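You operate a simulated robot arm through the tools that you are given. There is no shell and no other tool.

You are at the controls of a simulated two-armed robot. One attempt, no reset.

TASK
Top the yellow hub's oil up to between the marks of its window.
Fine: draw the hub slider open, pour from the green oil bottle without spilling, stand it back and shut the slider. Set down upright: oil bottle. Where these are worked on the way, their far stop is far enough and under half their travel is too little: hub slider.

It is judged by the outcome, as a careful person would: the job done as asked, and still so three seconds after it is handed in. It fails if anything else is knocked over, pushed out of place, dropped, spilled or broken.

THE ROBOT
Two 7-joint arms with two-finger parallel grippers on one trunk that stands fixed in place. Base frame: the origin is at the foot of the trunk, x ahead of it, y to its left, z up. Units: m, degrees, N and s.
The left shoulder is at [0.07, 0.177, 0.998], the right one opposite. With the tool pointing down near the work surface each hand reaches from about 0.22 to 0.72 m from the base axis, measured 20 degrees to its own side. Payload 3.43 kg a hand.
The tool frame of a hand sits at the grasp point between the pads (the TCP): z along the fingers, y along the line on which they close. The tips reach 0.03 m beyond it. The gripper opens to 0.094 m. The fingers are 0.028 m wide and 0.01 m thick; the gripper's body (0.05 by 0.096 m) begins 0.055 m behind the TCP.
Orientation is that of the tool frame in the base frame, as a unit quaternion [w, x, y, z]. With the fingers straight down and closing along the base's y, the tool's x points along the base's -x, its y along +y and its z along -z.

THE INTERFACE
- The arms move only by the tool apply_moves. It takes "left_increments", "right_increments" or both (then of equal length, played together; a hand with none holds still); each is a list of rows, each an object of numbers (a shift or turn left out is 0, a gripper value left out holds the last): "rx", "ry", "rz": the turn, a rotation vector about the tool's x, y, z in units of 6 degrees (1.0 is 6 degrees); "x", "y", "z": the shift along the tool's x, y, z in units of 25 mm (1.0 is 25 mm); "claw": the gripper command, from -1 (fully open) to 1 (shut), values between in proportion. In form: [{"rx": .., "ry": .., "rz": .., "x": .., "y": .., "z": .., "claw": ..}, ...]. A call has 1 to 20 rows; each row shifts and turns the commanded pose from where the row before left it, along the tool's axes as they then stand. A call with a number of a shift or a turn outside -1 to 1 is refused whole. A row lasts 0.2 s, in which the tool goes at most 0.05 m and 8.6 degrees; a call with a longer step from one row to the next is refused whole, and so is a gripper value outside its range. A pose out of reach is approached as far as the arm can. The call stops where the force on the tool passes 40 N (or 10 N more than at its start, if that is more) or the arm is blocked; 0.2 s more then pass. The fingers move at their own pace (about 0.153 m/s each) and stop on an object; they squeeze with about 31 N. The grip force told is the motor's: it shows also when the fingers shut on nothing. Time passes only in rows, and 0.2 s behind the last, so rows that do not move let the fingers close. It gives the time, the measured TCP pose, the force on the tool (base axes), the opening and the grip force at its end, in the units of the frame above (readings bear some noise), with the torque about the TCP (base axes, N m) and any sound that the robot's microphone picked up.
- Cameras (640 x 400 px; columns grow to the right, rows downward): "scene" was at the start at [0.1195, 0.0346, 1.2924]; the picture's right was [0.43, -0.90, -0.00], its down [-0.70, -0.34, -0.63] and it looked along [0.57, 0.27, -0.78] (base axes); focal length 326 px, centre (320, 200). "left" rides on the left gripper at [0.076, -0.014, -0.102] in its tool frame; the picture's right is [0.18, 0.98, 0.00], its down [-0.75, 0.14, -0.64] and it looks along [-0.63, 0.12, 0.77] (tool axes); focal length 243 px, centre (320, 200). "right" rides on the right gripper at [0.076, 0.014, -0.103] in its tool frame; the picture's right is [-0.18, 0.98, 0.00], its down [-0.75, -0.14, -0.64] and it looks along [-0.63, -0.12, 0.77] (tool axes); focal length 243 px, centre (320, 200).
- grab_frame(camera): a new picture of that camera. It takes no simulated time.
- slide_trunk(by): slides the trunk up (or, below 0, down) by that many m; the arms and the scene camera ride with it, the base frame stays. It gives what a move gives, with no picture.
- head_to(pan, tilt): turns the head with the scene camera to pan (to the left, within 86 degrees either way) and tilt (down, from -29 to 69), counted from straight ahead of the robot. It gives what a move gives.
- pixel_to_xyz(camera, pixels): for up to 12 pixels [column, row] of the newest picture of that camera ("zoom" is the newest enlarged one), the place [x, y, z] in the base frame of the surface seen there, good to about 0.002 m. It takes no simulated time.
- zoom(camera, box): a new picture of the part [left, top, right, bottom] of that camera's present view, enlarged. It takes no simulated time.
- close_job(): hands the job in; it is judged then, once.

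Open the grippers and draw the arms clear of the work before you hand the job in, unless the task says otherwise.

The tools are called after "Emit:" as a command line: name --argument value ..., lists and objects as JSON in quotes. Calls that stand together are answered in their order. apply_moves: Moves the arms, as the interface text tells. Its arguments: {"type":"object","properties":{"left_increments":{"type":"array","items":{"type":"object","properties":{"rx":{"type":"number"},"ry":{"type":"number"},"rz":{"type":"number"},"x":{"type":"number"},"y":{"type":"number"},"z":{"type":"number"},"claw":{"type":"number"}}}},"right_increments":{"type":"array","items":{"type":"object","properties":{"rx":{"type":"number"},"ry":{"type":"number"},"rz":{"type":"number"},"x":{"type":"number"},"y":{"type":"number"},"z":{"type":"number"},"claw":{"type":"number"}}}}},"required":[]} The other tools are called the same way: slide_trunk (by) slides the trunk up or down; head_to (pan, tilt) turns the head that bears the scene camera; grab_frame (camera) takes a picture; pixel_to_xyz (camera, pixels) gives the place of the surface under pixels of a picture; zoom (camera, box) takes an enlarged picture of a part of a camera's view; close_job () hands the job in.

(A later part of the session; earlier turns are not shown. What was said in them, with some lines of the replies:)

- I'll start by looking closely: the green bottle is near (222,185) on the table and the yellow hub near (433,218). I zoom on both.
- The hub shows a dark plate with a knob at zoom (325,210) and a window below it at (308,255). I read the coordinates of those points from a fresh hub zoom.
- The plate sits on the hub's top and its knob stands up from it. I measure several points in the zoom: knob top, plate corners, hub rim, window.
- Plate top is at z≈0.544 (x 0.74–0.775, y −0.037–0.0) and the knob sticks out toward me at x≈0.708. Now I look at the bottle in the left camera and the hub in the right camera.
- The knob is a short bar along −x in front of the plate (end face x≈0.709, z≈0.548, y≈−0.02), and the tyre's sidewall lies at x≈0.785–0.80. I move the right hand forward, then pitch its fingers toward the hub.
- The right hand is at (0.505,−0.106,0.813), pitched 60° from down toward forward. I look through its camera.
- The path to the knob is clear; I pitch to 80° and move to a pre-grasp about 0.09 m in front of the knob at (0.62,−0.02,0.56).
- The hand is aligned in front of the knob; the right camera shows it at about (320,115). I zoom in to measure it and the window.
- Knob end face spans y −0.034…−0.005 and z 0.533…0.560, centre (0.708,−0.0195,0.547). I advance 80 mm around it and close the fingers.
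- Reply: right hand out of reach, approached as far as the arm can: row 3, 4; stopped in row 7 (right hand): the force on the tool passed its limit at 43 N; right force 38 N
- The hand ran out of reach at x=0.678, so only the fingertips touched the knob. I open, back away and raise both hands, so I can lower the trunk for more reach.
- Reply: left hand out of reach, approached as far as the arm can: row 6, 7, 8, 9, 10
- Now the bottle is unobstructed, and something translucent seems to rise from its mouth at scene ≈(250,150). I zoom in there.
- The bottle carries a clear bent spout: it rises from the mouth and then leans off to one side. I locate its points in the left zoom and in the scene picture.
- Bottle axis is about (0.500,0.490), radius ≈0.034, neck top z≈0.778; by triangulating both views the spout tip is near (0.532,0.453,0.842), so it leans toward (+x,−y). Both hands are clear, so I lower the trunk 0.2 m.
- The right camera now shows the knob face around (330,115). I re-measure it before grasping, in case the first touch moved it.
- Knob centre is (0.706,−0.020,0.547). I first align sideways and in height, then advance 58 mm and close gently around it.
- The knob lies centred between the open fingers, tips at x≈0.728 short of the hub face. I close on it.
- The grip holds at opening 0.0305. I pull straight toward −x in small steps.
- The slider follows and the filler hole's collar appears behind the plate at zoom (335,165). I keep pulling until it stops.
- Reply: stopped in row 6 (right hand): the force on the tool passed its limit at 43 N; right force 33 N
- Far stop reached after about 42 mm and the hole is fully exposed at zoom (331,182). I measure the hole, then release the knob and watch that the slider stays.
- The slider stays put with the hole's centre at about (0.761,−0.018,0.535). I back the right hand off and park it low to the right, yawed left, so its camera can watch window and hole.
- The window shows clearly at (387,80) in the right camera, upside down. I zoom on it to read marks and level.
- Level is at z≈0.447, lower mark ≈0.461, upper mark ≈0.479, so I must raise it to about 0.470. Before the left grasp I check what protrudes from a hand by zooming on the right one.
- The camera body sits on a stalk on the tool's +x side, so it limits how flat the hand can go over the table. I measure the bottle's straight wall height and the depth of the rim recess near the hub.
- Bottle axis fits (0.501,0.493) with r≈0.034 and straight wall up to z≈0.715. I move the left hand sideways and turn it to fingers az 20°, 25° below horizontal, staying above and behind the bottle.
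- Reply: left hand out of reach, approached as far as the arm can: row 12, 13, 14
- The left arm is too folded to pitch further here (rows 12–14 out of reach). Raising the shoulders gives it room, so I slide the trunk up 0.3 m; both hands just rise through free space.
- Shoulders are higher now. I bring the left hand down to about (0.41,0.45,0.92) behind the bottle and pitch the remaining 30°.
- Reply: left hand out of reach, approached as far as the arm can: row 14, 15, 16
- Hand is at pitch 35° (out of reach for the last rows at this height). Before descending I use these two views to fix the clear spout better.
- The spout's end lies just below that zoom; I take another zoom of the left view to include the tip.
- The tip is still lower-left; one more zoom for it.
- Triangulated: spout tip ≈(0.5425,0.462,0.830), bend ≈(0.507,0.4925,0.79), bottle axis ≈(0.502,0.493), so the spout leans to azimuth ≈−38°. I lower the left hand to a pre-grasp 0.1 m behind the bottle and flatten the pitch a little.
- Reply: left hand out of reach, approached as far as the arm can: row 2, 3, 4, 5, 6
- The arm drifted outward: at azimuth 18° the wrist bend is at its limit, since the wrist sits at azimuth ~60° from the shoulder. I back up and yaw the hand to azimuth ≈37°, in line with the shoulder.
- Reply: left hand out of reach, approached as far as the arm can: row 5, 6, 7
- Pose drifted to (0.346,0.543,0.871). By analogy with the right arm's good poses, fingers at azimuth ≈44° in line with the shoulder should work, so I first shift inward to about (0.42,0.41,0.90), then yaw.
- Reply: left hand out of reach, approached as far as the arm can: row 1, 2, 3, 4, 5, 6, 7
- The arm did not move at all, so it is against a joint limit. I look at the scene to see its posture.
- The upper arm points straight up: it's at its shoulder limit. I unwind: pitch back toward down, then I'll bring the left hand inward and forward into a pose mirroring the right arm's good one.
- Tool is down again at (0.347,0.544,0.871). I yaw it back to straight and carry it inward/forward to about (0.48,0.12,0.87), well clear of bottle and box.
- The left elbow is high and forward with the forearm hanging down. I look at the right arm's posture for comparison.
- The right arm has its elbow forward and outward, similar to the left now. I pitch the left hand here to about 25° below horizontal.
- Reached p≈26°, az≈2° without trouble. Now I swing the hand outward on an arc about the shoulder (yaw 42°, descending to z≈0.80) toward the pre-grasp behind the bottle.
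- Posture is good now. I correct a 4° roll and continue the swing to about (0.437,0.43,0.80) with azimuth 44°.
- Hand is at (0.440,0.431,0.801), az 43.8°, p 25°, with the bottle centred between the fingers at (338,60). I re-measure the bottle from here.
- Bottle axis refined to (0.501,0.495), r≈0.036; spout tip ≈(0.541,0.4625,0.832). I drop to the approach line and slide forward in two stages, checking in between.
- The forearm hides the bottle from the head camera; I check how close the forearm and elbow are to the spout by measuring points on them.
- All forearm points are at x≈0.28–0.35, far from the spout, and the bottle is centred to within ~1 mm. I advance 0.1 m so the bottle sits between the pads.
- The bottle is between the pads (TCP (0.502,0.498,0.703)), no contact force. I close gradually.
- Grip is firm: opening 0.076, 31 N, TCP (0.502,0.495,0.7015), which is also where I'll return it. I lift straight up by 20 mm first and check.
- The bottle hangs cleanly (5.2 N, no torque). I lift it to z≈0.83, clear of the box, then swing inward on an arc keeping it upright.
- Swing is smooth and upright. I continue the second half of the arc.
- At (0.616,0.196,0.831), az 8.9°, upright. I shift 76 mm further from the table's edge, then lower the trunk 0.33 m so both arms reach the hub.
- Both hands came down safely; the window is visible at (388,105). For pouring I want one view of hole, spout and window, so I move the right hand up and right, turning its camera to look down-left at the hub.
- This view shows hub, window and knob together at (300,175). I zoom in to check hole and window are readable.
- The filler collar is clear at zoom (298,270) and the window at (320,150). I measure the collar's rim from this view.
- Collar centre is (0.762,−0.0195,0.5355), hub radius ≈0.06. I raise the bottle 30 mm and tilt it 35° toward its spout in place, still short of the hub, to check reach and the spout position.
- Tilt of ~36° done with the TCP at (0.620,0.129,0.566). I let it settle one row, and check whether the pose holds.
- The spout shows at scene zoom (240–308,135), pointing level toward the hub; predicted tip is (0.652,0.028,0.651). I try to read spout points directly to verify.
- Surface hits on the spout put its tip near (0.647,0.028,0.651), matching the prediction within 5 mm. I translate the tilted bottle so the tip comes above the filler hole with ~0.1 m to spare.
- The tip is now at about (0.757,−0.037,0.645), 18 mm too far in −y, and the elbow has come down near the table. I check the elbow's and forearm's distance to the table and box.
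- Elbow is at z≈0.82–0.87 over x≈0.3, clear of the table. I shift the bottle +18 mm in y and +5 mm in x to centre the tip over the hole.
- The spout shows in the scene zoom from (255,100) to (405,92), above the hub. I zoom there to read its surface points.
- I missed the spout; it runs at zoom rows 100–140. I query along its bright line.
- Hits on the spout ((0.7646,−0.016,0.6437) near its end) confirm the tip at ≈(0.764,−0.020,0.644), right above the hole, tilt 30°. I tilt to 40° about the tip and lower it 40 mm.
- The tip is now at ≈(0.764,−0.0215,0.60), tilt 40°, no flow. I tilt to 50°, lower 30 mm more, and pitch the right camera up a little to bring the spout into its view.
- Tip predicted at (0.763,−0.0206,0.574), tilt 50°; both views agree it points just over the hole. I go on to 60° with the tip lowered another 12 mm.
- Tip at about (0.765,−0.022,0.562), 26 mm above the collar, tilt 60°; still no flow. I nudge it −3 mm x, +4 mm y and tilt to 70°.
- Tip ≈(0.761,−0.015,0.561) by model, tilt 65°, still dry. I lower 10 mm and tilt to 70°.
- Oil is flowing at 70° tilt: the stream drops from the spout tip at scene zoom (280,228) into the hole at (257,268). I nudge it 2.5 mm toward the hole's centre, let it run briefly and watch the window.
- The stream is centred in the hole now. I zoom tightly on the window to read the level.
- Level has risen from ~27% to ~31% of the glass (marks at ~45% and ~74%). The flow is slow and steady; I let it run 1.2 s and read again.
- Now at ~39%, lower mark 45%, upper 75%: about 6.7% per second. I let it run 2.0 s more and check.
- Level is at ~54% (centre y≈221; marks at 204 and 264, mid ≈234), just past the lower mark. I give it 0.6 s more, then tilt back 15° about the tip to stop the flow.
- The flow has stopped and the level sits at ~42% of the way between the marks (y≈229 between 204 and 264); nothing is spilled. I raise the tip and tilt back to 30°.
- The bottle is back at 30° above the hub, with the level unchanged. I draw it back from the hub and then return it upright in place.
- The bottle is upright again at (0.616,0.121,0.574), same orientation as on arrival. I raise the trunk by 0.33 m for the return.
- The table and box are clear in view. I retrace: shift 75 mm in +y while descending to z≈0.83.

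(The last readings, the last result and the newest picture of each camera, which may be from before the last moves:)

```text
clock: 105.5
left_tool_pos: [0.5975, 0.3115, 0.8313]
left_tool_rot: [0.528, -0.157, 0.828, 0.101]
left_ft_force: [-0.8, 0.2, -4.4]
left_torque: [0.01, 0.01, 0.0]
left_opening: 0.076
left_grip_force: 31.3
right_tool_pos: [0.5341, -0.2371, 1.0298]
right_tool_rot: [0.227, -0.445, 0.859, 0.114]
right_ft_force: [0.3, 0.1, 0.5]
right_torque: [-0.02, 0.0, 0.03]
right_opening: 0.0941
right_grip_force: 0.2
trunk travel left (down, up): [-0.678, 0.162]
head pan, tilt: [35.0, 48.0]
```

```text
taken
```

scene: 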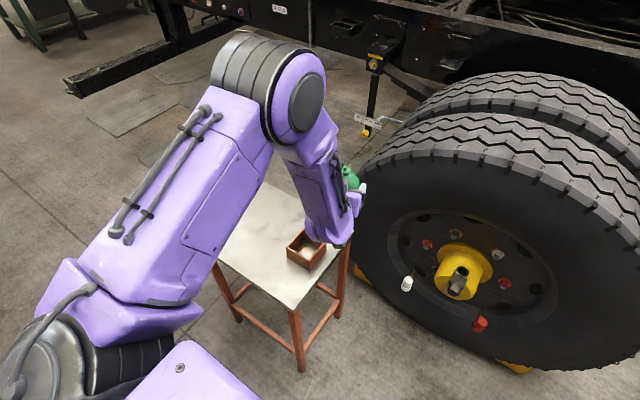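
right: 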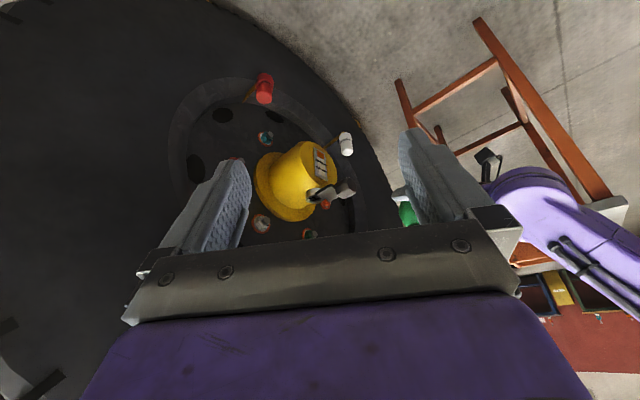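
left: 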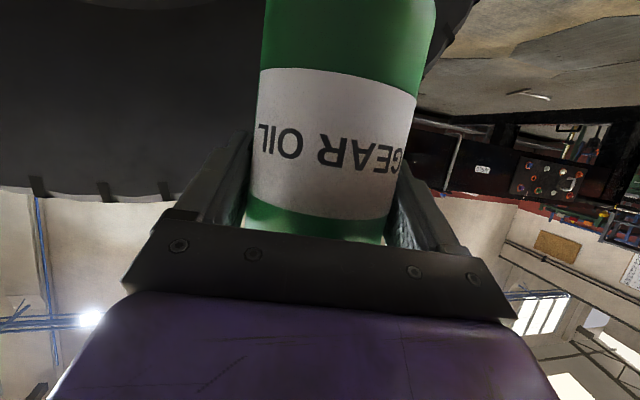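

Tracking well and upright. I continue the remaining nine steps of the arc to above the bottle's original spot.

Emit:
apply_moves --left_increments '[{"x": -0.033, "y": 0.934, "z": 0.07, "rx": -0.3757, "rz": -0.1762}, {"x": -0.033, "y": 0.934, "z": 0.07, "rx": -0.3757, "rz": -0.1762}, {"x": -0.033, "y": 0.934, "z": 0.07, "rx": -0.3757, "rz": -0.1762}, {"x": -0.033, "y": 0.934, "z": 0.07, "rx": -0.3757, "rz": -0.1762}, {"x": -0.033, "y": 0.934, "z": 0.07, "rx": -0.3757, "rz": -0.1762}, {"x": -0.033, "y": 0.934, "z": 0.07, "rx": -0.3757, "rz": -0.1762}, {"x": -0.033, "y": 0.934, "z": 0.07, "rx": -0.3757, "rz": -0.1762}, {"x": -0.033, "y": 0.934, "z": 0.07, "rx": -0.3757, "rz": -0.1762}, {"x": -0.033, "y": 0.934, "z": 0.07, "rx": -0.3757, "rz": -0.1762}, {}]'

Emit:
grab_frame --camera "left"

Emit:
grab_frame --camera "scene"

```text
clock: 107.7
left_tool_pos: [0.5044, 0.4989, 0.8317]
left_tool_rot: [0.499, -0.316, 0.782, 0.2]
left_ft_force: [-0.1, 0.9, -4.3]
left_torque: [0.02, -0.01, 0.04]
left_opening: 0.0762
left_grip_force: 31.0
right_tool_pos: [0.535, -0.2373, 1.0298]
right_tool_rot: [0.229, -0.445, 0.858, 0.113]
right_ft_force: [0.3, -0.7, -0.2]
right_torque: [0.02, 0.01, 0.0]
right_opening: 0.0941
right_grip_force: 0.1
trunk travel left (down, up): [-0.678, 0.162]
head pan, tilt: [35.0, 48.0]
```

```text
taken
```

left: 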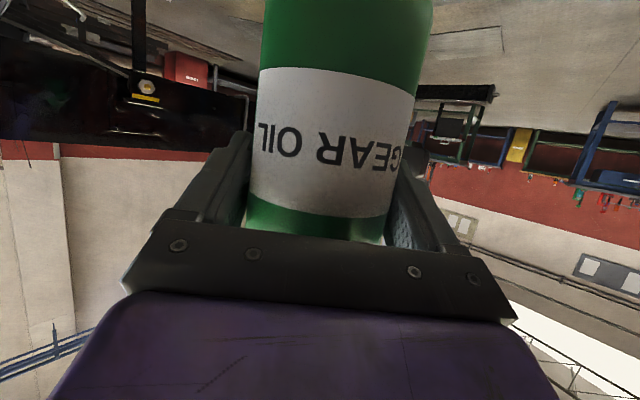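

```text
taken
```

scene: 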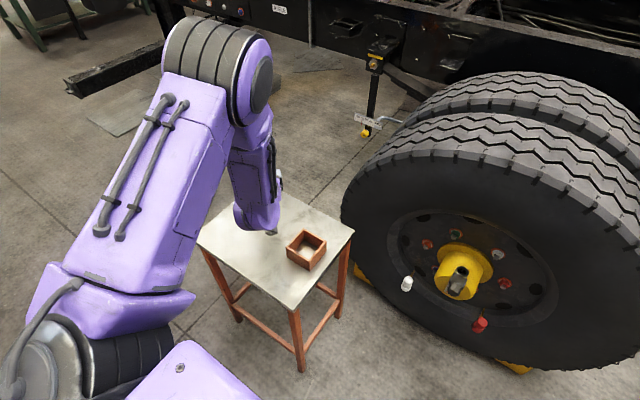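

The bottle sits unchanged in the grip, above its original place. I lower 115 mm, leaving about 15 mm to the table.

Emit:
apply_moves --left_increments '[{"x": 0.707, "y": -0.005, "z": 0.3}, {"x": 0.707, "y": -0.005, "z": 0.3}, {"x": 0.707, "y": -0.005, "z": 0.3}, {"x": 0.707, "y": -0.005, "z": 0.3}, {"x": 0.707, "y": -0.005, "z": 0.3}, {"x": 0.707, "y": -0.005, "z": 0.3}, {}, {}]'

```text
clock: 109.5
left_tool_pos: [0.5023, 0.4969, 0.7168]
left_tool_rot: [0.498, -0.316, 0.782, 0.201]
left_ft_force: [-0.8, -0.3, -4.1]
left_torque: [-0.01, -0.01, 0.04]
left_opening: 0.076
left_grip_force: 31.2
right_tool_pos: [0.5352, -0.2369, 1.0297]
right_tool_rot: [0.228, -0.444, 0.859, 0.112]
right_ft_force: [-0.4, -1.2, 0.2]
right_torque: [0.0, 0.01, 0.01]
right_opening: 0.0938
right_grip_force: 0.0
trunk travel left (down, up): [-0.678, 0.162]
head pan, tilt: [35.0, 48.0]
```

At z=0.7168 (grounded value was 0.7015). I lower the last 14 mm in 3 mm steps and watch the vertical force.

Emit:
apply_moves --left_increments '[{"x": 0.109, "z": 0.051}, {"x": 0.109, "z": 0.051}, {"x": 0.109, "z": 0.051}, {"x": 0.109, "z": 0.051}, {"x": 0.072, "z": 0.034}, {}]'

```text
clock: 110.9
left_tool_pos: [0.5018, 0.4967, 0.7026]
left_tool_rot: [0.498, -0.315, 0.782, 0.2]
left_ft_force: [0.7, -0.4, 0.0]
left_torque: [0.05, 0.12, -0.03]
left_opening: 0.0759
left_grip_force: 31.1
right_tool_pos: [0.5342, -0.2371, 1.0294]
right_tool_rot: [0.228, -0.445, 0.859, 0.112]
right_ft_force: [-0.2, 0.5, -0.6]
right_torque: [0.01, -0.02, 0.0]
right_opening: 0.0939
right_grip_force: 0.0
trunk travel left (down, up): [-0.678, 0.162]
head pan, tilt: [35.0, 48.0]
```

The vertical force went from −4 to 0 N: the bottle stands on the table. I open the fingers gently.

Emit:
apply_moves --left_increments '[{"claw": -0.5}, {"claw": -0.65}, {"claw": -0.8}, {"claw": -1}, {}, {}]'

Emit:
grab_frame --camera "left"

```text
clock: 112.3
left_tool_pos: [0.5006, 0.4962, 0.703]
left_tool_rot: [0.499, -0.314, 0.782, 0.2]
left_ft_force: [0.0, 0.4, 0.2]
left_torque: [0.04, 0.01, 0.01]
left_opening: 0.0942
left_grip_force: 0.0
right_tool_pos: [0.5342, -0.2368, 1.0302]
right_tool_rot: [0.229, -0.445, 0.858, 0.113]
right_ft_force: [-0.6, 0.3, -0.8]
right_torque: [-0.01, -0.02, 0.03]
right_opening: 0.0939
right_grip_force: 0.1
trunk travel left (down, up): [-0.678, 0.162]
head pan, tilt: [35.0, 48.0]
```

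```text
taken
```

left: 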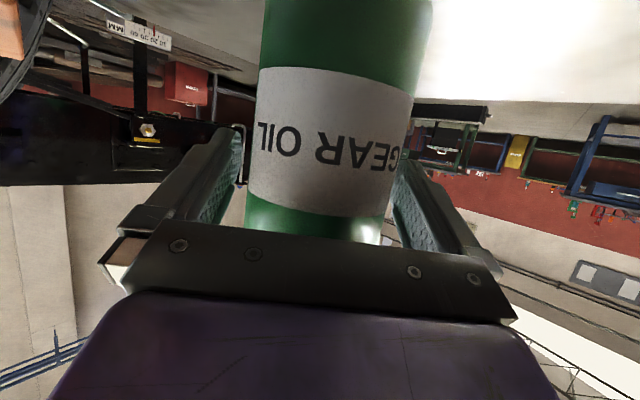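

Fingers are open on both sides of the upright bottle. I back straight out along the fingers by 0.1 m.

Emit:
apply_moves --left_increments '[{"z": -0.5}, {"z": -0.6}, {"z": -0.7}, {"z": -0.7}, {"z": -0.75}, {"z": -0.75}, {}]'

Emit:
grab_frame --camera "left"

```text
clock: 113.9
left_tool_pos: [0.4356, 0.4346, 0.7452]
left_tool_rot: [0.499, -0.315, 0.782, 0.2]
left_ft_force: [-0.7, 0.0, 0.5]
left_torque: [-0.03, -0.01, -0.01]
left_opening: 0.0939
left_grip_force: 0.1
right_tool_pos: [0.5347, -0.2374, 1.0299]
right_tool_rot: [0.229, -0.444, 0.859, 0.112]
right_ft_force: [-0.5, -0.8, -0.3]
right_torque: [-0.01, -0.02, 0.0]
right_opening: 0.0944
right_grip_force: 0.2
trunk travel left (down, up): [-0.678, 0.162]
head pan, tilt: [35.0, 48.0]
```

```text
taken
```

left: 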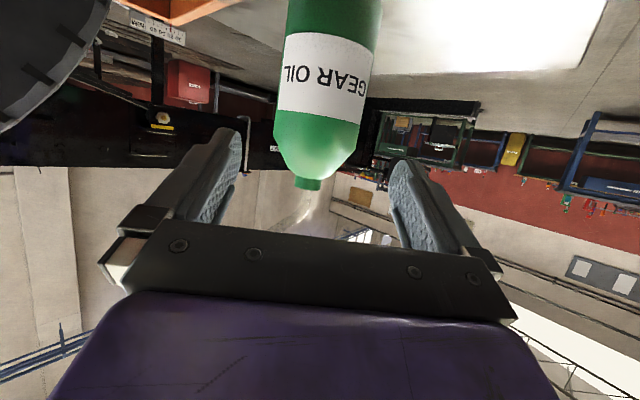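

The bottle stands steady at its place. I raise the left hand and swing it inward off the table, retracing the earlier arc.

Emit:
apply_moves --left_increments '[{"x": -0.725, "z": -0.34}, {"x": -0.725, "z": -0.34}, {"x": -0.725, "z": -0.34}, {"x": -0.115, "y": -0.959, "z": -0.227, "rx": 0.468, "rz": 0.219}, {"x": -0.115, "y": -0.959, "z": -0.227, "rx": 0.468, "rz": 0.219}, {"x": -0.115, "y": -0.959, "z": -0.227, "rx": 0.468, "rz": 0.219}, {"x": -0.115, "y": -0.959, "z": -0.227, "rx": 0.468, "rz": 0.219}, {"x": -0.115, "y": -0.959, "z": -0.227, "rx": 0.468, "rz": 0.219}, {"x": -0.115, "y": -0.959, "z": -0.227, "rx": 0.468, "rz": 0.219}, {"x": -0.115, "y": -0.959, "z": -0.227, "rx": 0.468, "rz": 0.219}, {"x": -0.115, "y": -0.959, "z": -0.227, "rx": 0.468, "rz": 0.219}, {"x": -0.115, "y": -0.959, "z": -0.227, "rx": 0.468, "rz": 0.219}, {"x": -0.115, "y": -0.959, "z": -0.227, "rx": 0.468, "rz": 0.219}, {"x": -0.115, "y": -0.959, "z": -0.227, "rx": 0.468, "rz": 0.219}, {}]'

Emit:
head_to --pan 25.8 --tilt 51.1

Emit:
grab_frame --camera "scene"

```text
clock: 117.1
left_tool_pos: [0.5222, 0.1852, 0.8609]
left_tool_rot: [0.535, -0.072, 0.841, 0.045]
left_ft_force: [0.0, -0.4, 0.9]
left_torque: [0.01, 0.01, -0.02]
left_opening: 0.0941
left_grip_force: 0.0
right_tool_pos: [0.5347, -0.237, 1.0311]
right_tool_rot: [0.228, -0.445, 0.859, 0.112]
right_ft_force: [0.2, 0.2, -0.2]
right_torque: [0.02, 0.01, 0.0]
right_opening: 0.0939
right_grip_force: 0.2
trunk travel left (down, up): [-0.678, 0.162]
head pan, tilt: [35.0, 48.0]
```

```text
clock: 117.8
left_tool_pos: [0.5216, 0.1858, 0.8594]
left_tool_rot: [0.536, -0.072, 0.84, 0.045]
left_ft_force: [-0.2, -0.9, 0.3]
left_torque: [-0.02, -0.02, 0.0]
left_opening: 0.0938
left_grip_force: 0.0
right_tool_pos: [0.534, -0.2375, 1.0309]
right_tool_rot: [0.229, -0.445, 0.859, 0.112]
right_ft_force: [-0.6, 0.4, 0.5]
right_torque: [-0.01, -0.03, 0.02]
right_opening: 0.094
right_grip_force: 0.0
trunk travel left (down, up): [-0.678, 0.162]
head pan, tilt: [25.8, 51.1]
```

```text
taken
```

scene: 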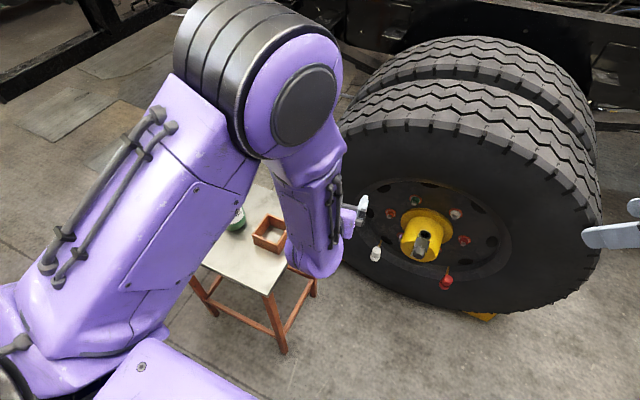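

The bottle stands at (237,220) beside the box. I pull the left hand back slightly, then lower the trunk 0.3 m so the right hand can reach the knob to shut the slider.

Emit:
apply_moves --left_increments '[{"x": 0.46, "y": -0.43, "z": -0.985}, {"x": 0.46, "y": -0.43, "z": -0.985}, {}]'

Emit:
slide_trunk --by -0.3

Emit:
grab_frame --camera "scene"

Emit:
grab_frame --camera "right"

```text
clock: 118.6
left_tool_pos: [0.4711, 0.1576, 0.8573]
left_tool_rot: [0.531, -0.079, 0.843, 0.046]
left_ft_force: [0.5, -0.7, -0.3]
left_torque: [-0.02, -0.05, -0.02]
left_opening: 0.094
left_grip_force: 0.0
right_tool_pos: [0.5348, -0.2366, 1.03]
right_tool_rot: [0.228, -0.444, 0.859, 0.113]
right_ft_force: [-0.3, -0.1, 0.1]
right_torque: [0.01, 0.0, 0.02]
right_opening: 0.0941
right_grip_force: 0.0
trunk travel left (down, up): [-0.678, 0.162]
head pan, tilt: [25.8, 51.1]
```

```text
clock: 121.6
left_tool_pos: [0.4721, 0.1576, 0.5606]
left_tool_rot: [0.534, -0.08, 0.841, 0.043]
left_ft_force: [0.1, 0.0, -0.1]
left_torque: [-0.02, 0.02, -0.04]
left_opening: 0.0938
left_grip_force: 0.1
right_tool_pos: [0.5347, -0.237, 0.7302]
right_tool_rot: [0.229, -0.444, 0.859, 0.113]
right_ft_force: [1.3, 0.1, -0.6]
right_torque: [-0.04, 0.0, -0.03]
right_opening: 0.0938
right_grip_force: 0.0
trunk travel left (down, up): [-0.378, 0.462]
head pan, tilt: [25.8, 51.1]
```

```text
taken
```

scene: 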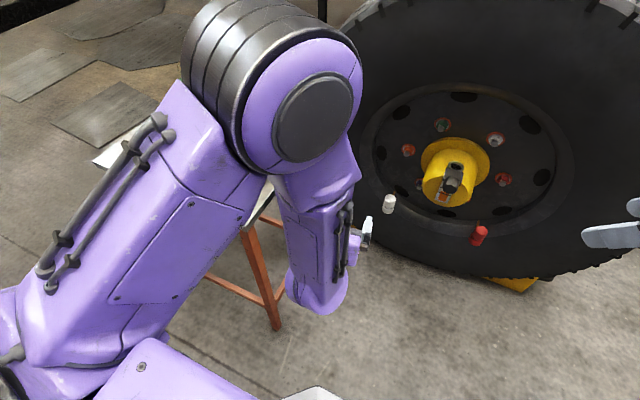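

```text
taken
```

right: 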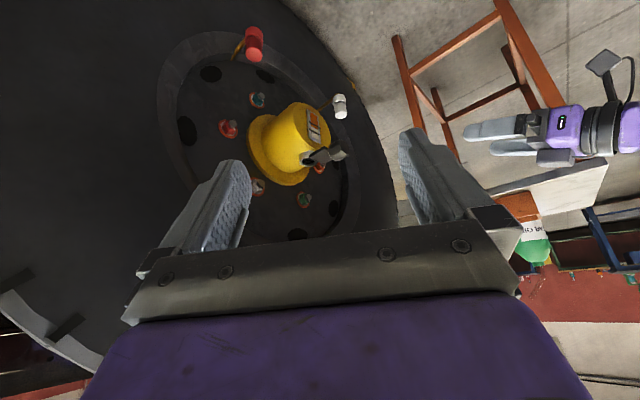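

Slider is still open and the bottle stands upright beside the box (right view (533,240)). I turn the right hand back to point straight at the knob with fingers shut.

Emit:
apply_moves --right_increments '[{"rx": 0.49, "ry": 0.009, "rz": 0.863, "claw": 1}, {"rx": 0.49, "ry": 0.009, "rz": 0.863}, {"rx": 0.49, "ry": 0.009, "rz": 0.863}, {"rx": 0.49, "ry": 0.009, "rz": 0.863}, {"rx": 0.49, "ry": 0.009, "rz": 0.863}, {"rx": 0.49, "ry": 0.009, "rz": 0.863}, {"rx": 0.49, "ry": 0.009, "rz": 0.863}, {"rx": 0.49, "ry": 0.009, "rz": 0.863}, {"rx": 0.49, "ry": 0.009, "rz": 0.863}, {"ry": -0.933}, {"ry": -0.933}, {"ry": -0.933}, {"ry": -0.933}, {"ry": -0.933}, {"ry": -0.933}, {"ry": -0.933}, {"ry": -0.933}, {"ry": -0.933}, {}]'

```text
clock: 125.6
left_tool_pos: [0.4735, 0.1579, 0.5611]
left_tool_rot: [0.534, -0.08, 0.84, 0.043]
left_ft_force: [-0.9, 0.1, 0.7]
left_torque: [0.04, 0.01, -0.02]
left_opening: 0.094
left_grip_force: 0.0
right_tool_pos: [0.5397, -0.234, 0.7343]
right_tool_rot: [0.648, -0.009, 0.761, 0.005]
right_ft_force: [-0.1, 0.5, 0.4]
right_torque: [0.02, 0.0, 0.0]
right_opening: 0.0004
right_grip_force: 30.6
right hand out of reach, approached as far as the arm can: row 12
trunk travel left (down, up): [-0.378, 0.462]
head pan, tilt: [25.8, 51.1]
```

Right hand points forward (p≈9°) with fingers shut at (0.540,−0.234,0.734). I move it in front of the knob at about (0.60,−0.0195,0.55).

Emit:
apply_moves --right_increments '[{"x": 0.767, "y": 0.951, "z": 0.411}, {"x": 0.767, "y": 0.951, "z": 0.411}, {"x": 0.767, "y": 0.951, "z": 0.411}, {"x": 0.767, "y": 0.951, "z": 0.411}, {"x": 0.767, "y": 0.951, "z": 0.411}, {"x": 0.767, "y": 0.951, "z": 0.411}, {"x": 0.767, "y": 0.951, "z": 0.411}, {"x": 0.767, "y": 0.951, "z": 0.411}, {"x": 0.767, "y": 0.951, "z": 0.411}, {}]'

Emit:
grab_frame --camera "right"

Emit:
zoom --camera "scene" --box '[390, 120, 510, 220]'

```text
clock: 127.8
left_tool_pos: [0.4745, 0.1574, 0.5607]
left_tool_rot: [0.534, -0.08, 0.84, 0.043]
left_ft_force: [0.8, -0.3, 0.4]
left_torque: [0.01, 0.02, 0.01]
left_opening: 0.0938
left_grip_force: 0.1
right_tool_pos: [0.5924, -0.0259, 0.5331]
right_tool_rot: [0.643, -0.024, 0.765, -0.004]
right_ft_force: [-1.1, -1.0, 0.8]
right_torque: [-0.02, 0.0, 0.03]
right_opening: 0.0002
right_grip_force: 30.8
trunk travel left (down, up): [-0.378, 0.462]
head pan, tilt: [25.8, 51.1]
```

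```text
taken
```

right: 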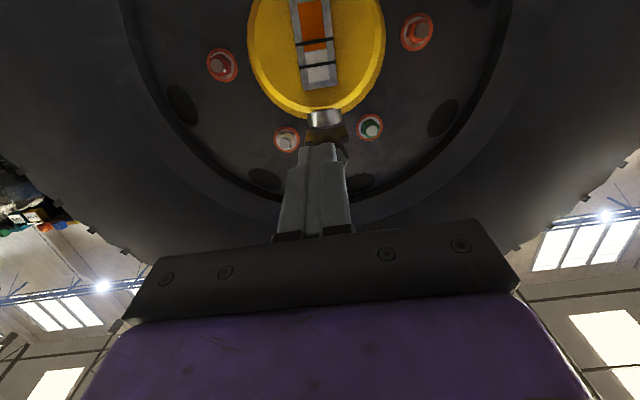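

```text
4.00 times, centred on (450, 170) of scene
```

zoom: 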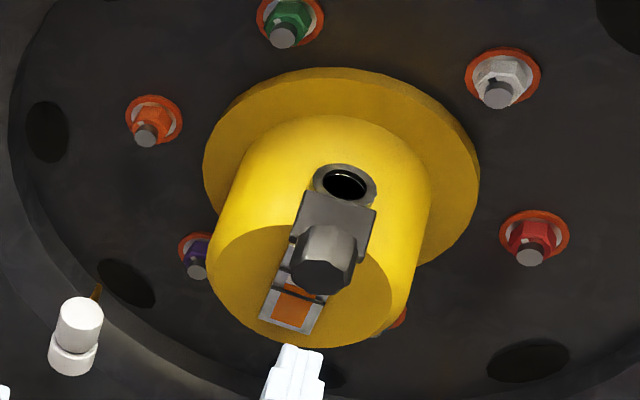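

Right hand measures (0.592,−0.026,0.533), a bit low for the knob (z 0.547). I correct +18 mm in z and +6 mm in y.

Emit:
apply_moves --right_increments '[{"x": -0.355, "y": 0.125, "z": -0.055}, {"x": -0.355, "y": 0.125, "z": -0.055}, {}]'

Emit:
zoom --camera "right" --box '[240, 0, 400, 200]'

Emit:
pixel_to_xyz --camera "scene" --pixels '[[450, 188], [453, 186], [447, 190], [452, 180]]'

```text
clock: 128.6
left_tool_pos: [0.473, 0.1569, 0.5618]
left_tool_rot: [0.535, -0.08, 0.84, 0.043]
left_ft_force: [-0.3, 0.5, 0.3]
left_torque: [-0.01, 0.0, -0.02]
left_opening: 0.0943
left_grip_force: 0.1
right_tool_pos: [0.5929, -0.0191, 0.5513]
right_tool_rot: [0.643, -0.023, 0.766, -0.004]
right_ft_force: [-0.5, -0.1, -0.1]
right_torque: [0.02, 0.0, 0.01]
right_opening: 0.0
right_grip_force: 30.9
trunk travel left (down, up): [-0.378, 0.462]
head pan, tilt: [25.8, 51.1]
```

```text
2.00 times, centred on (320, 100) of right
```

zoom: 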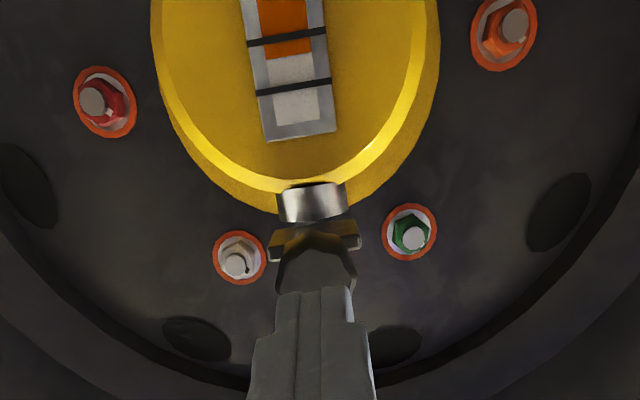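

```text
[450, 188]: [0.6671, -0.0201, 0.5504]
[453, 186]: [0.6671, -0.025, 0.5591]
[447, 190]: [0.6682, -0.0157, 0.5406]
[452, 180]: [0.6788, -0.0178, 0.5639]
```

The knob end is at (0.667,−0.020,0.550) and I'm aligned with it. Before shutting, I double-check the oil level against the marks with a close zoom.

Emit:
zoom --camera "right" --box '[290, 0, 350, 75]'

Emit:
pixel_to_xyz --camera "zoom" --pixels '[[300, 100], [310, 118], [310, 150], [310, 160], [312, 230], [312, 250], [260, 120], [260, 250], [360, 100], [360, 225]]'

```text
5.33 times, centred on (320, 38) of right
```

zoom: 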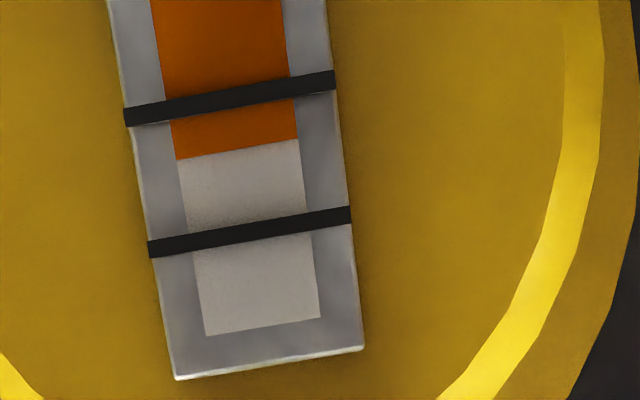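

```text
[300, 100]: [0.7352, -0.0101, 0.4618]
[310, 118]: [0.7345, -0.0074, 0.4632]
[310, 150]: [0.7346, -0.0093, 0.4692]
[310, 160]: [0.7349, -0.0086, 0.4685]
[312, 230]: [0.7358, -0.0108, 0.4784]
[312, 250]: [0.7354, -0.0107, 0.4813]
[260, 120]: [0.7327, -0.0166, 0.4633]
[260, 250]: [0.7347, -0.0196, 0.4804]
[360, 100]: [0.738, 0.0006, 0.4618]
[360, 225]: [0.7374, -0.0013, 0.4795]
```

Level sits about 37% of the way from the lower to the upper mark, comfortably between them. I now approach the knob's end and push it +x in small steps.

Emit:
apply_moves --right_increments '[{"x": -0.073, "y": -0.0126, "z": 0.414}, {"x": -0.073, "y": -0.0126, "z": 0.414}, {"x": -0.073, "y": -0.0126, "z": 0.414}, {"x": -0.073, "y": -0.0126, "z": 0.414}, {"x": -0.0417, "y": -0.0072, "z": 0.2364}, {"x": -0.0417, "y": -0.0072, "z": 0.2364}, {}]'

Emit:
zoom --camera "scene" --box '[390, 120, 510, 220]'

```text
clock: 130.2
left_tool_pos: [0.4734, 0.1578, 0.5606]
left_tool_rot: [0.534, -0.08, 0.841, 0.043]
left_ft_force: [-0.3, -0.1, -0.1]
left_torque: [0.02, 0.04, -0.02]
left_opening: 0.094
left_grip_force: 0.0
right_tool_pos: [0.6465, -0.0199, 0.5495]
right_tool_rot: [0.643, -0.022, 0.765, -0.004]
right_ft_force: [-0.1, 0.3, 0.5]
right_torque: [0.01, 0.01, 0.01]
right_opening: 0.0
right_grip_force: 31.1
trunk travel left (down, up): [-0.378, 0.462]
head pan, tilt: [25.8, 51.1]
```

```text
4.00 times, centred on (450, 170) of scene
```

zoom: 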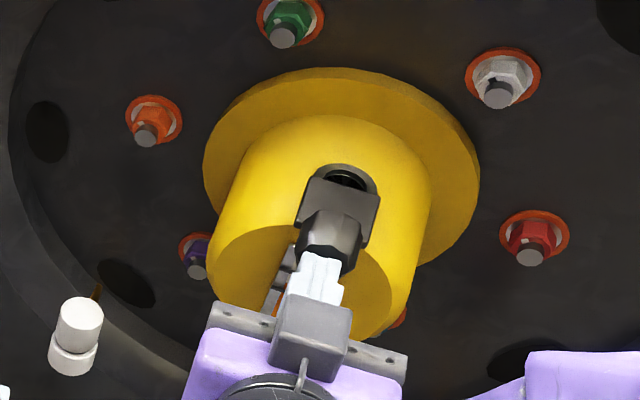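

The fingertips are on the knob and the plate has begun covering the hole. I continue pushing about 33 mm more until it stops.

Emit:
apply_moves --right_increments '[{"x": -0.0417, "y": -0.0072, "z": 0.2364}, {"x": -0.0417, "y": -0.0072, "z": 0.2364}, {"x": -0.0417, "y": -0.0072, "z": 0.2364}, {"x": -0.0417, "y": -0.0072, "z": 0.2364}, {"x": -0.0417, "y": -0.0072, "z": 0.2364}, {}]'

Emit:
zoom --camera "scene" --box '[390, 120, 510, 220]'

```text
clock: 131.6
left_tool_pos: [0.4735, 0.1579, 0.5619]
left_tool_rot: [0.534, -0.08, 0.841, 0.043]
left_ft_force: [0.4, -0.2, 0.1]
left_torque: [0.0, 0.02, -0.01]
left_opening: 0.0941
left_grip_force: 0.1
right_tool_pos: [0.6759, -0.0188, 0.5511]
right_tool_rot: [0.643, -0.022, 0.766, -0.005]
right_ft_force: [-0.4, 0.7, 0.2]
right_torque: [-0.01, 0.01, -0.04]
right_opening: 0.0
right_grip_force: 31.1
trunk travel left (down, up): [-0.378, 0.462]
head pan, tilt: [25.8, 51.1]
```

```text
4.00 times, centred on (450, 170) of scene
```

zoom: 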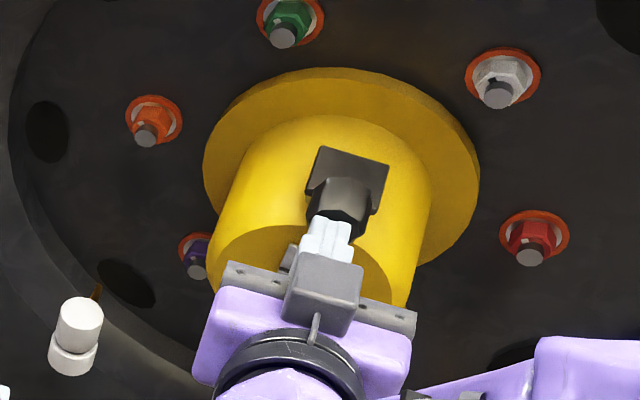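

The plate covers the hole again. I push on in 2 mm steps to be sure it reaches its closed stop.

Emit:
apply_moves --right_increments '[{"x": -0.0139, "y": -0.0024, "z": 0.0788}, {"x": -0.0139, "y": -0.0024, "z": 0.0788}, {"x": -0.0139, "y": -0.0024, "z": 0.0788}, {"x": -0.0139, "y": -0.0024, "z": 0.0788}, {}]'

```text
clock: 132.6
left_tool_pos: [0.4706, 0.1578, 0.5635]
left_tool_rot: [0.535, -0.082, 0.84, 0.042]
left_ft_force: [0.3, -0.7, -0.4]
left_torque: [-0.01, 0.01, 0.01]
left_opening: 0.0939
left_grip_force: 0.0
right_tool_pos: [0.6779, -0.0187, 0.5493]
right_tool_rot: [0.641, -0.023, 0.767, -0.004]
right_ft_force: [-34.2, -9.6, 11.3]
right_torque: [-0.01, -0.62, -0.34]
right_opening: 0.0
right_grip_force: 31.5
trunk travel left (down, up): [-0.378, 0.462]
head pan, tilt: [25.8, 51.1]
stopped in row 4 (right hand): the force on the tool passed its limit at 42 N (the readings are from after the stop); the commanded pose is now the measured one
```

The hard stop is reached (−34 N): the slider is shut. I back the right hand off and inspect.

Emit:
apply_moves --right_increments '[{"z": -0.4}, {"z": -0.8}, {"z": -1}, {"z": -1}, {}]'

Emit:
zoom --camera "scene" --box '[390, 120, 510, 220]'

Emit:
zoom --camera "right" --box '[220, 0, 420, 150]'

```text
clock: 133.8
left_tool_pos: [0.4731, 0.159, 0.5605]
left_tool_rot: [0.534, -0.082, 0.84, 0.043]
left_ft_force: [-0.2, -0.1, -0.7]
left_torque: [0.02, -0.02, 0.04]
left_opening: 0.0941
left_grip_force: 0.0
right_tool_pos: [0.6032, -0.0208, 0.5636]
right_tool_rot: [0.64, -0.024, 0.768, -0.003]
right_ft_force: [-0.7, -0.2, -0.3]
right_torque: [0.01, 0.0, -0.02]
right_opening: 0.0
right_grip_force: 30.9
trunk travel left (down, up): [-0.378, 0.462]
head pan, tilt: [25.8, 51.1]
```

```text
4.00 times, centred on (450, 170) of scene
```

zoom: 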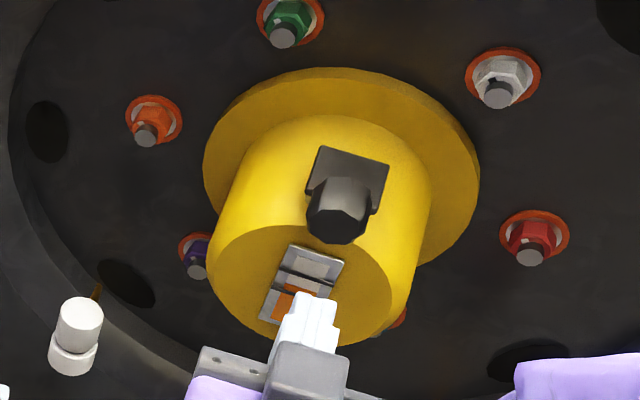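

```text
2.67 times, centred on (320, 75) of right
```

zoom: 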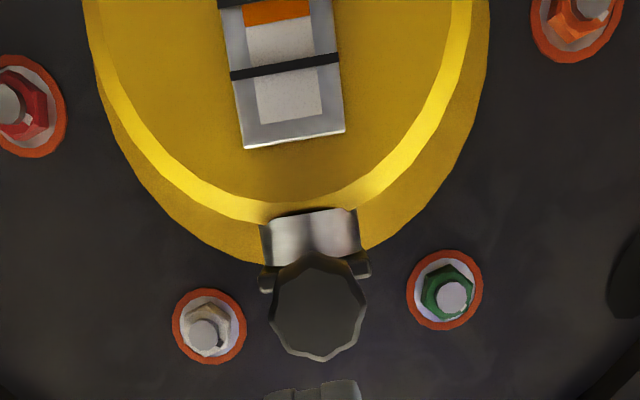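

The slider is fully shut, as at the start, and the level lies between the marks. I retreat the right hand back and to the right and open its gripper.

Emit:
apply_moves --right_increments '[{"z": -1, "y": -0.8}, {"z": -1, "y": -0.8}, {"z": -1, "y": -0.8}, {"y": -0.9, "claw": -1}, {"y": -0.9}, {"y": -0.9}, {}, {}]'

Emit:
grab_frame --camera "scene"

Emit:
grab_frame --camera "right"

```text
clock: 135.6
left_tool_pos: [0.4729, 0.158, 0.562]
left_tool_rot: [0.534, -0.082, 0.841, 0.042]
left_ft_force: [-0.5, 0.5, 0.2]
left_torque: [-0.03, -0.01, -0.01]
left_opening: 0.0937
left_grip_force: 0.0
right_tool_pos: [0.5341, -0.1489, 0.5803]
right_tool_rot: [0.64, -0.023, 0.768, -0.004]
right_ft_force: [0.2, -0.4, -0.2]
right_torque: [-0.02, 0.0, -0.02]
right_opening: 0.0941
right_grip_force: 0.0
trunk travel left (down, up): [-0.378, 0.462]
head pan, tilt: [25.8, 51.1]
```

```text
taken
```

scene: 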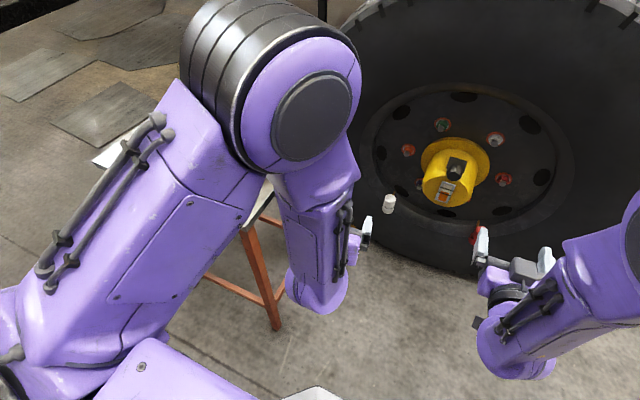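

```text
taken
```

right: 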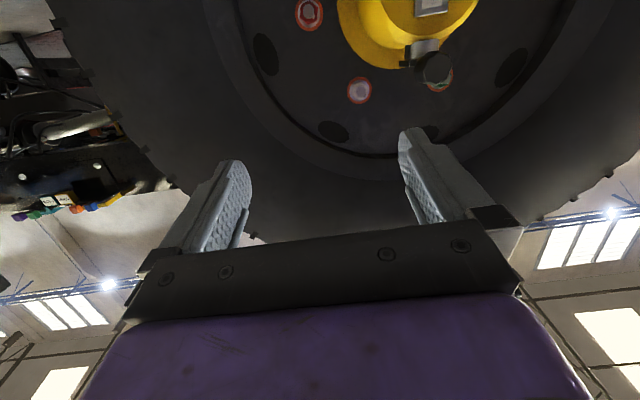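

Both grippers are open and clear of the hub. I raise the trunk back 0.3 m along the same free path to see the table and verify the bottle.

Emit:
slide_trunk --by 0.3

Emit:
grab_frame --camera "scene"

Emit:
zoom --camera "scene" --box '[380, 190, 480, 270]'

```text
clock: 138.6
left_tool_pos: [0.4725, 0.1573, 0.8617]
left_tool_rot: [0.535, -0.082, 0.84, 0.043]
left_ft_force: [0.3, 0.7, -0.1]
left_torque: [-0.03, -0.01, 0.01]
left_opening: 0.0939
left_grip_force: 0.1
right_tool_pos: [0.5351, -0.1501, 0.8817]
right_tool_rot: [0.64, -0.023, 0.768, -0.003]
right_ft_force: [-0.3, 0.1, -0.4]
right_torque: [0.01, 0.01, -0.01]
right_opening: 0.0941
right_grip_force: 0.0
trunk travel left (down, up): [-0.678, 0.162]
head pan, tilt: [25.8, 51.1]
```

```text
taken
```

scene: 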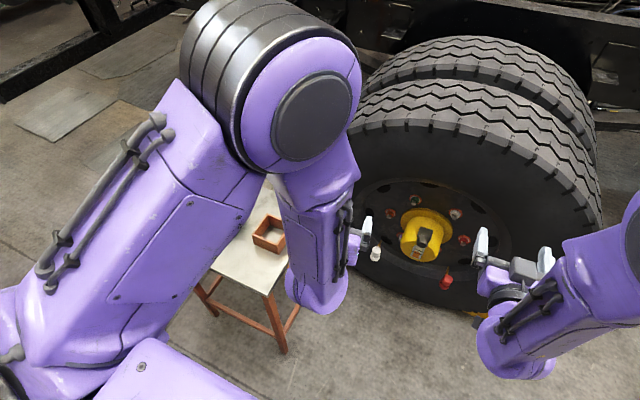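

```text
5.00 times, centred on (430, 230) of scene
```

zoom: 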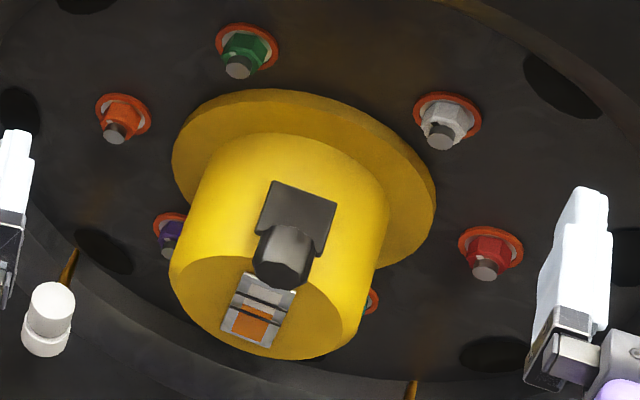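

The slider and level look right from above too. The left upper arm hides the bottle, so I shift both hands toward the right to uncover it.

Emit:
apply_moves --left_increments '[{"y": -0.9, "z": 0.3}, {"y": -0.9, "z": 0.3}, {"y": -0.9, "z": 0.3}, {"y": -0.9, "z": 0.3}, {"y": -0.9, "z": 0.3}, {}]' --right_increments '[{"y": -0.9}, {"y": -0.9}, {"y": -0.9}, {"y": -0.9}, {"y": -0.9}, {}]'

Emit:
grab_frame --camera "scene"

```text
clock: 140.0
left_tool_pos: [0.531, 0.0582, 0.8502]
left_tool_rot: [0.531, -0.097, 0.841, 0.041]
left_ft_force: [-0.2, 0.8, 0.1]
left_torque: [0.0, 0.07, 0.0]
left_opening: 0.0938
left_grip_force: 0.0
right_tool_pos: [0.5375, -0.2612, 0.8858]
right_tool_rot: [0.641, -0.024, 0.767, -0.003]
right_ft_force: [0.3, -0.5, -0.6]
right_torque: [0.0, -0.01, 0.02]
right_opening: 0.094
right_grip_force: 0.2
trunk travel left (down, up): [-0.678, 0.162]
head pan, tilt: [25.8, 51.1]
```

```text
taken
```

scene: 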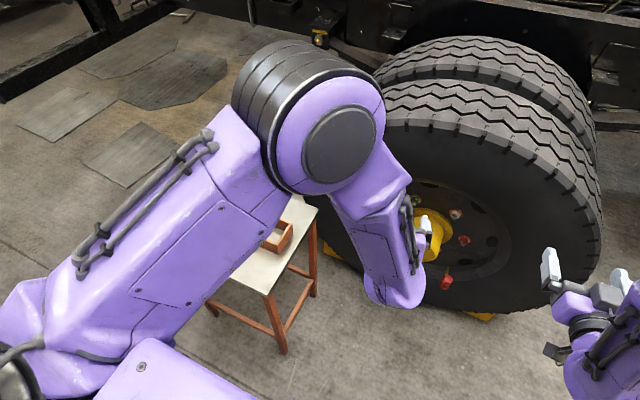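

The upper arm still covers it. I turn the right hand as before (pitch down, yaw left) so its camera looks at the table.

Emit:
apply_moves --right_increments '[{"ry": 0.933}, {"ry": 0.933}, {"ry": 0.933}, {"ry": 0.933}, {"ry": 0.933}, {"ry": 0.933}, {"ry": 0.933}, {"rz": -0.9, "rx": -0.45}, {"rz": -0.9, "rx": -0.45}, {"rz": -0.9, "rx": -0.45}, {"rz": -0.9, "rx": -0.45}, {"rz": -0.9, "rx": -0.45}, {"rz": -0.9, "rx": -0.45}, {"rz": -0.9, "rx": -0.45}, {"rz": -0.9, "rx": -0.45}, {"rz": -0.9, "rx": -0.45}, {}]'

Emit:
grab_frame --camera "right"

```text
clock: 143.6
left_tool_pos: [0.5303, 0.0591, 0.8489]
left_tool_rot: [0.531, -0.096, 0.841, 0.041]
left_ft_force: [-0.9, -0.5, -0.7]
left_torque: [0.01, 0.0, 0.01]
left_opening: 0.0941
left_grip_force: 0.2
right_tool_pos: [0.5387, -0.261, 0.8848]
right_tool_rot: [0.298, -0.474, 0.828, 0.04]
right_ft_force: [0.4, 0.2, -0.8]
right_torque: [-0.03, 0.02, 0.0]
right_opening: 0.0939
right_grip_force: 0.0
trunk travel left (down, up): [-0.678, 0.162]
head pan, tilt: [25.8, 51.1]
```

```text
taken
```

right: 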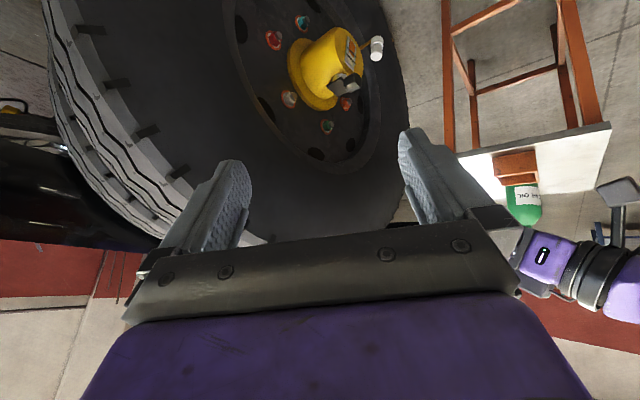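

The bottle is visible behind the box at (523,205). I zoom there and on the hub for a final check.

Emit:
zoom --camera "right" --box '[470, 110, 630, 240]'

Emit:
zoom --camera "right" --box '[270, 10, 400, 120]'

Emit:
pixel_to_xyz --camera "right" --pixels '[[525, 195], [520, 215], [515, 165], [530, 215]]'

```text
3.08 times, centred on (550, 175) of right
```

zoom: 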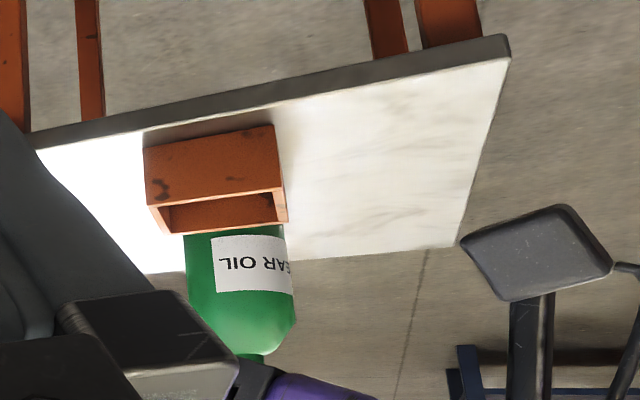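

```text
3.64 times, centred on (335, 65) of right
```

zoom: 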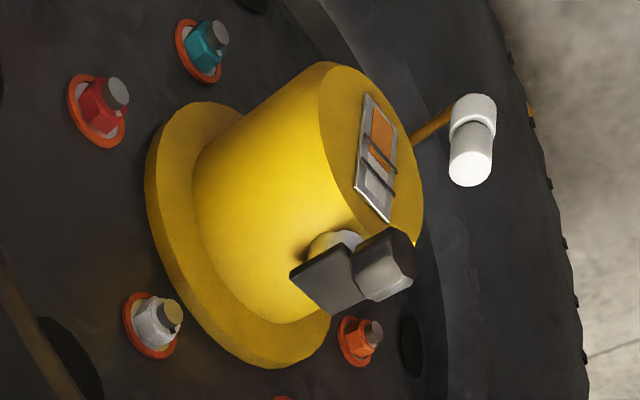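

```text
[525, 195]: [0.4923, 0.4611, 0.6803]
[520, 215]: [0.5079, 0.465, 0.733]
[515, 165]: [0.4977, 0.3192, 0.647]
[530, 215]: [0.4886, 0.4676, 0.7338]
```

The bottle stands upright at its old spot behind the box, the slider is shut, the oil lies between the marks and nothing is spilled. Both grippers are open and clear, so I hand the job in.

Emit:
close_job

```text
The job is handed in.
```

The yellow hub's oil is topped up to between the marks, about 37% of the way from the lower mark to the upper one, and the job is handed in.

- **Slider:** I drew it fully open to its stop, about 42 mm, and pushed it back against its closed stop after pouring.
- **Pour:** All the oil went into the filler hole, and I saw no spill in any of the pictures.
- **Oil bottle:** It is back upright at its original spot behind the box.
- **Arms:** Both grippers are open and clear of the hub and table. The trunk ended about 0.1 m higher than it started.

On my first try at the knob the right arm ran out of reach and the fingertips pressed its end. The call stopped on its force limit, and the knob was not displaced.
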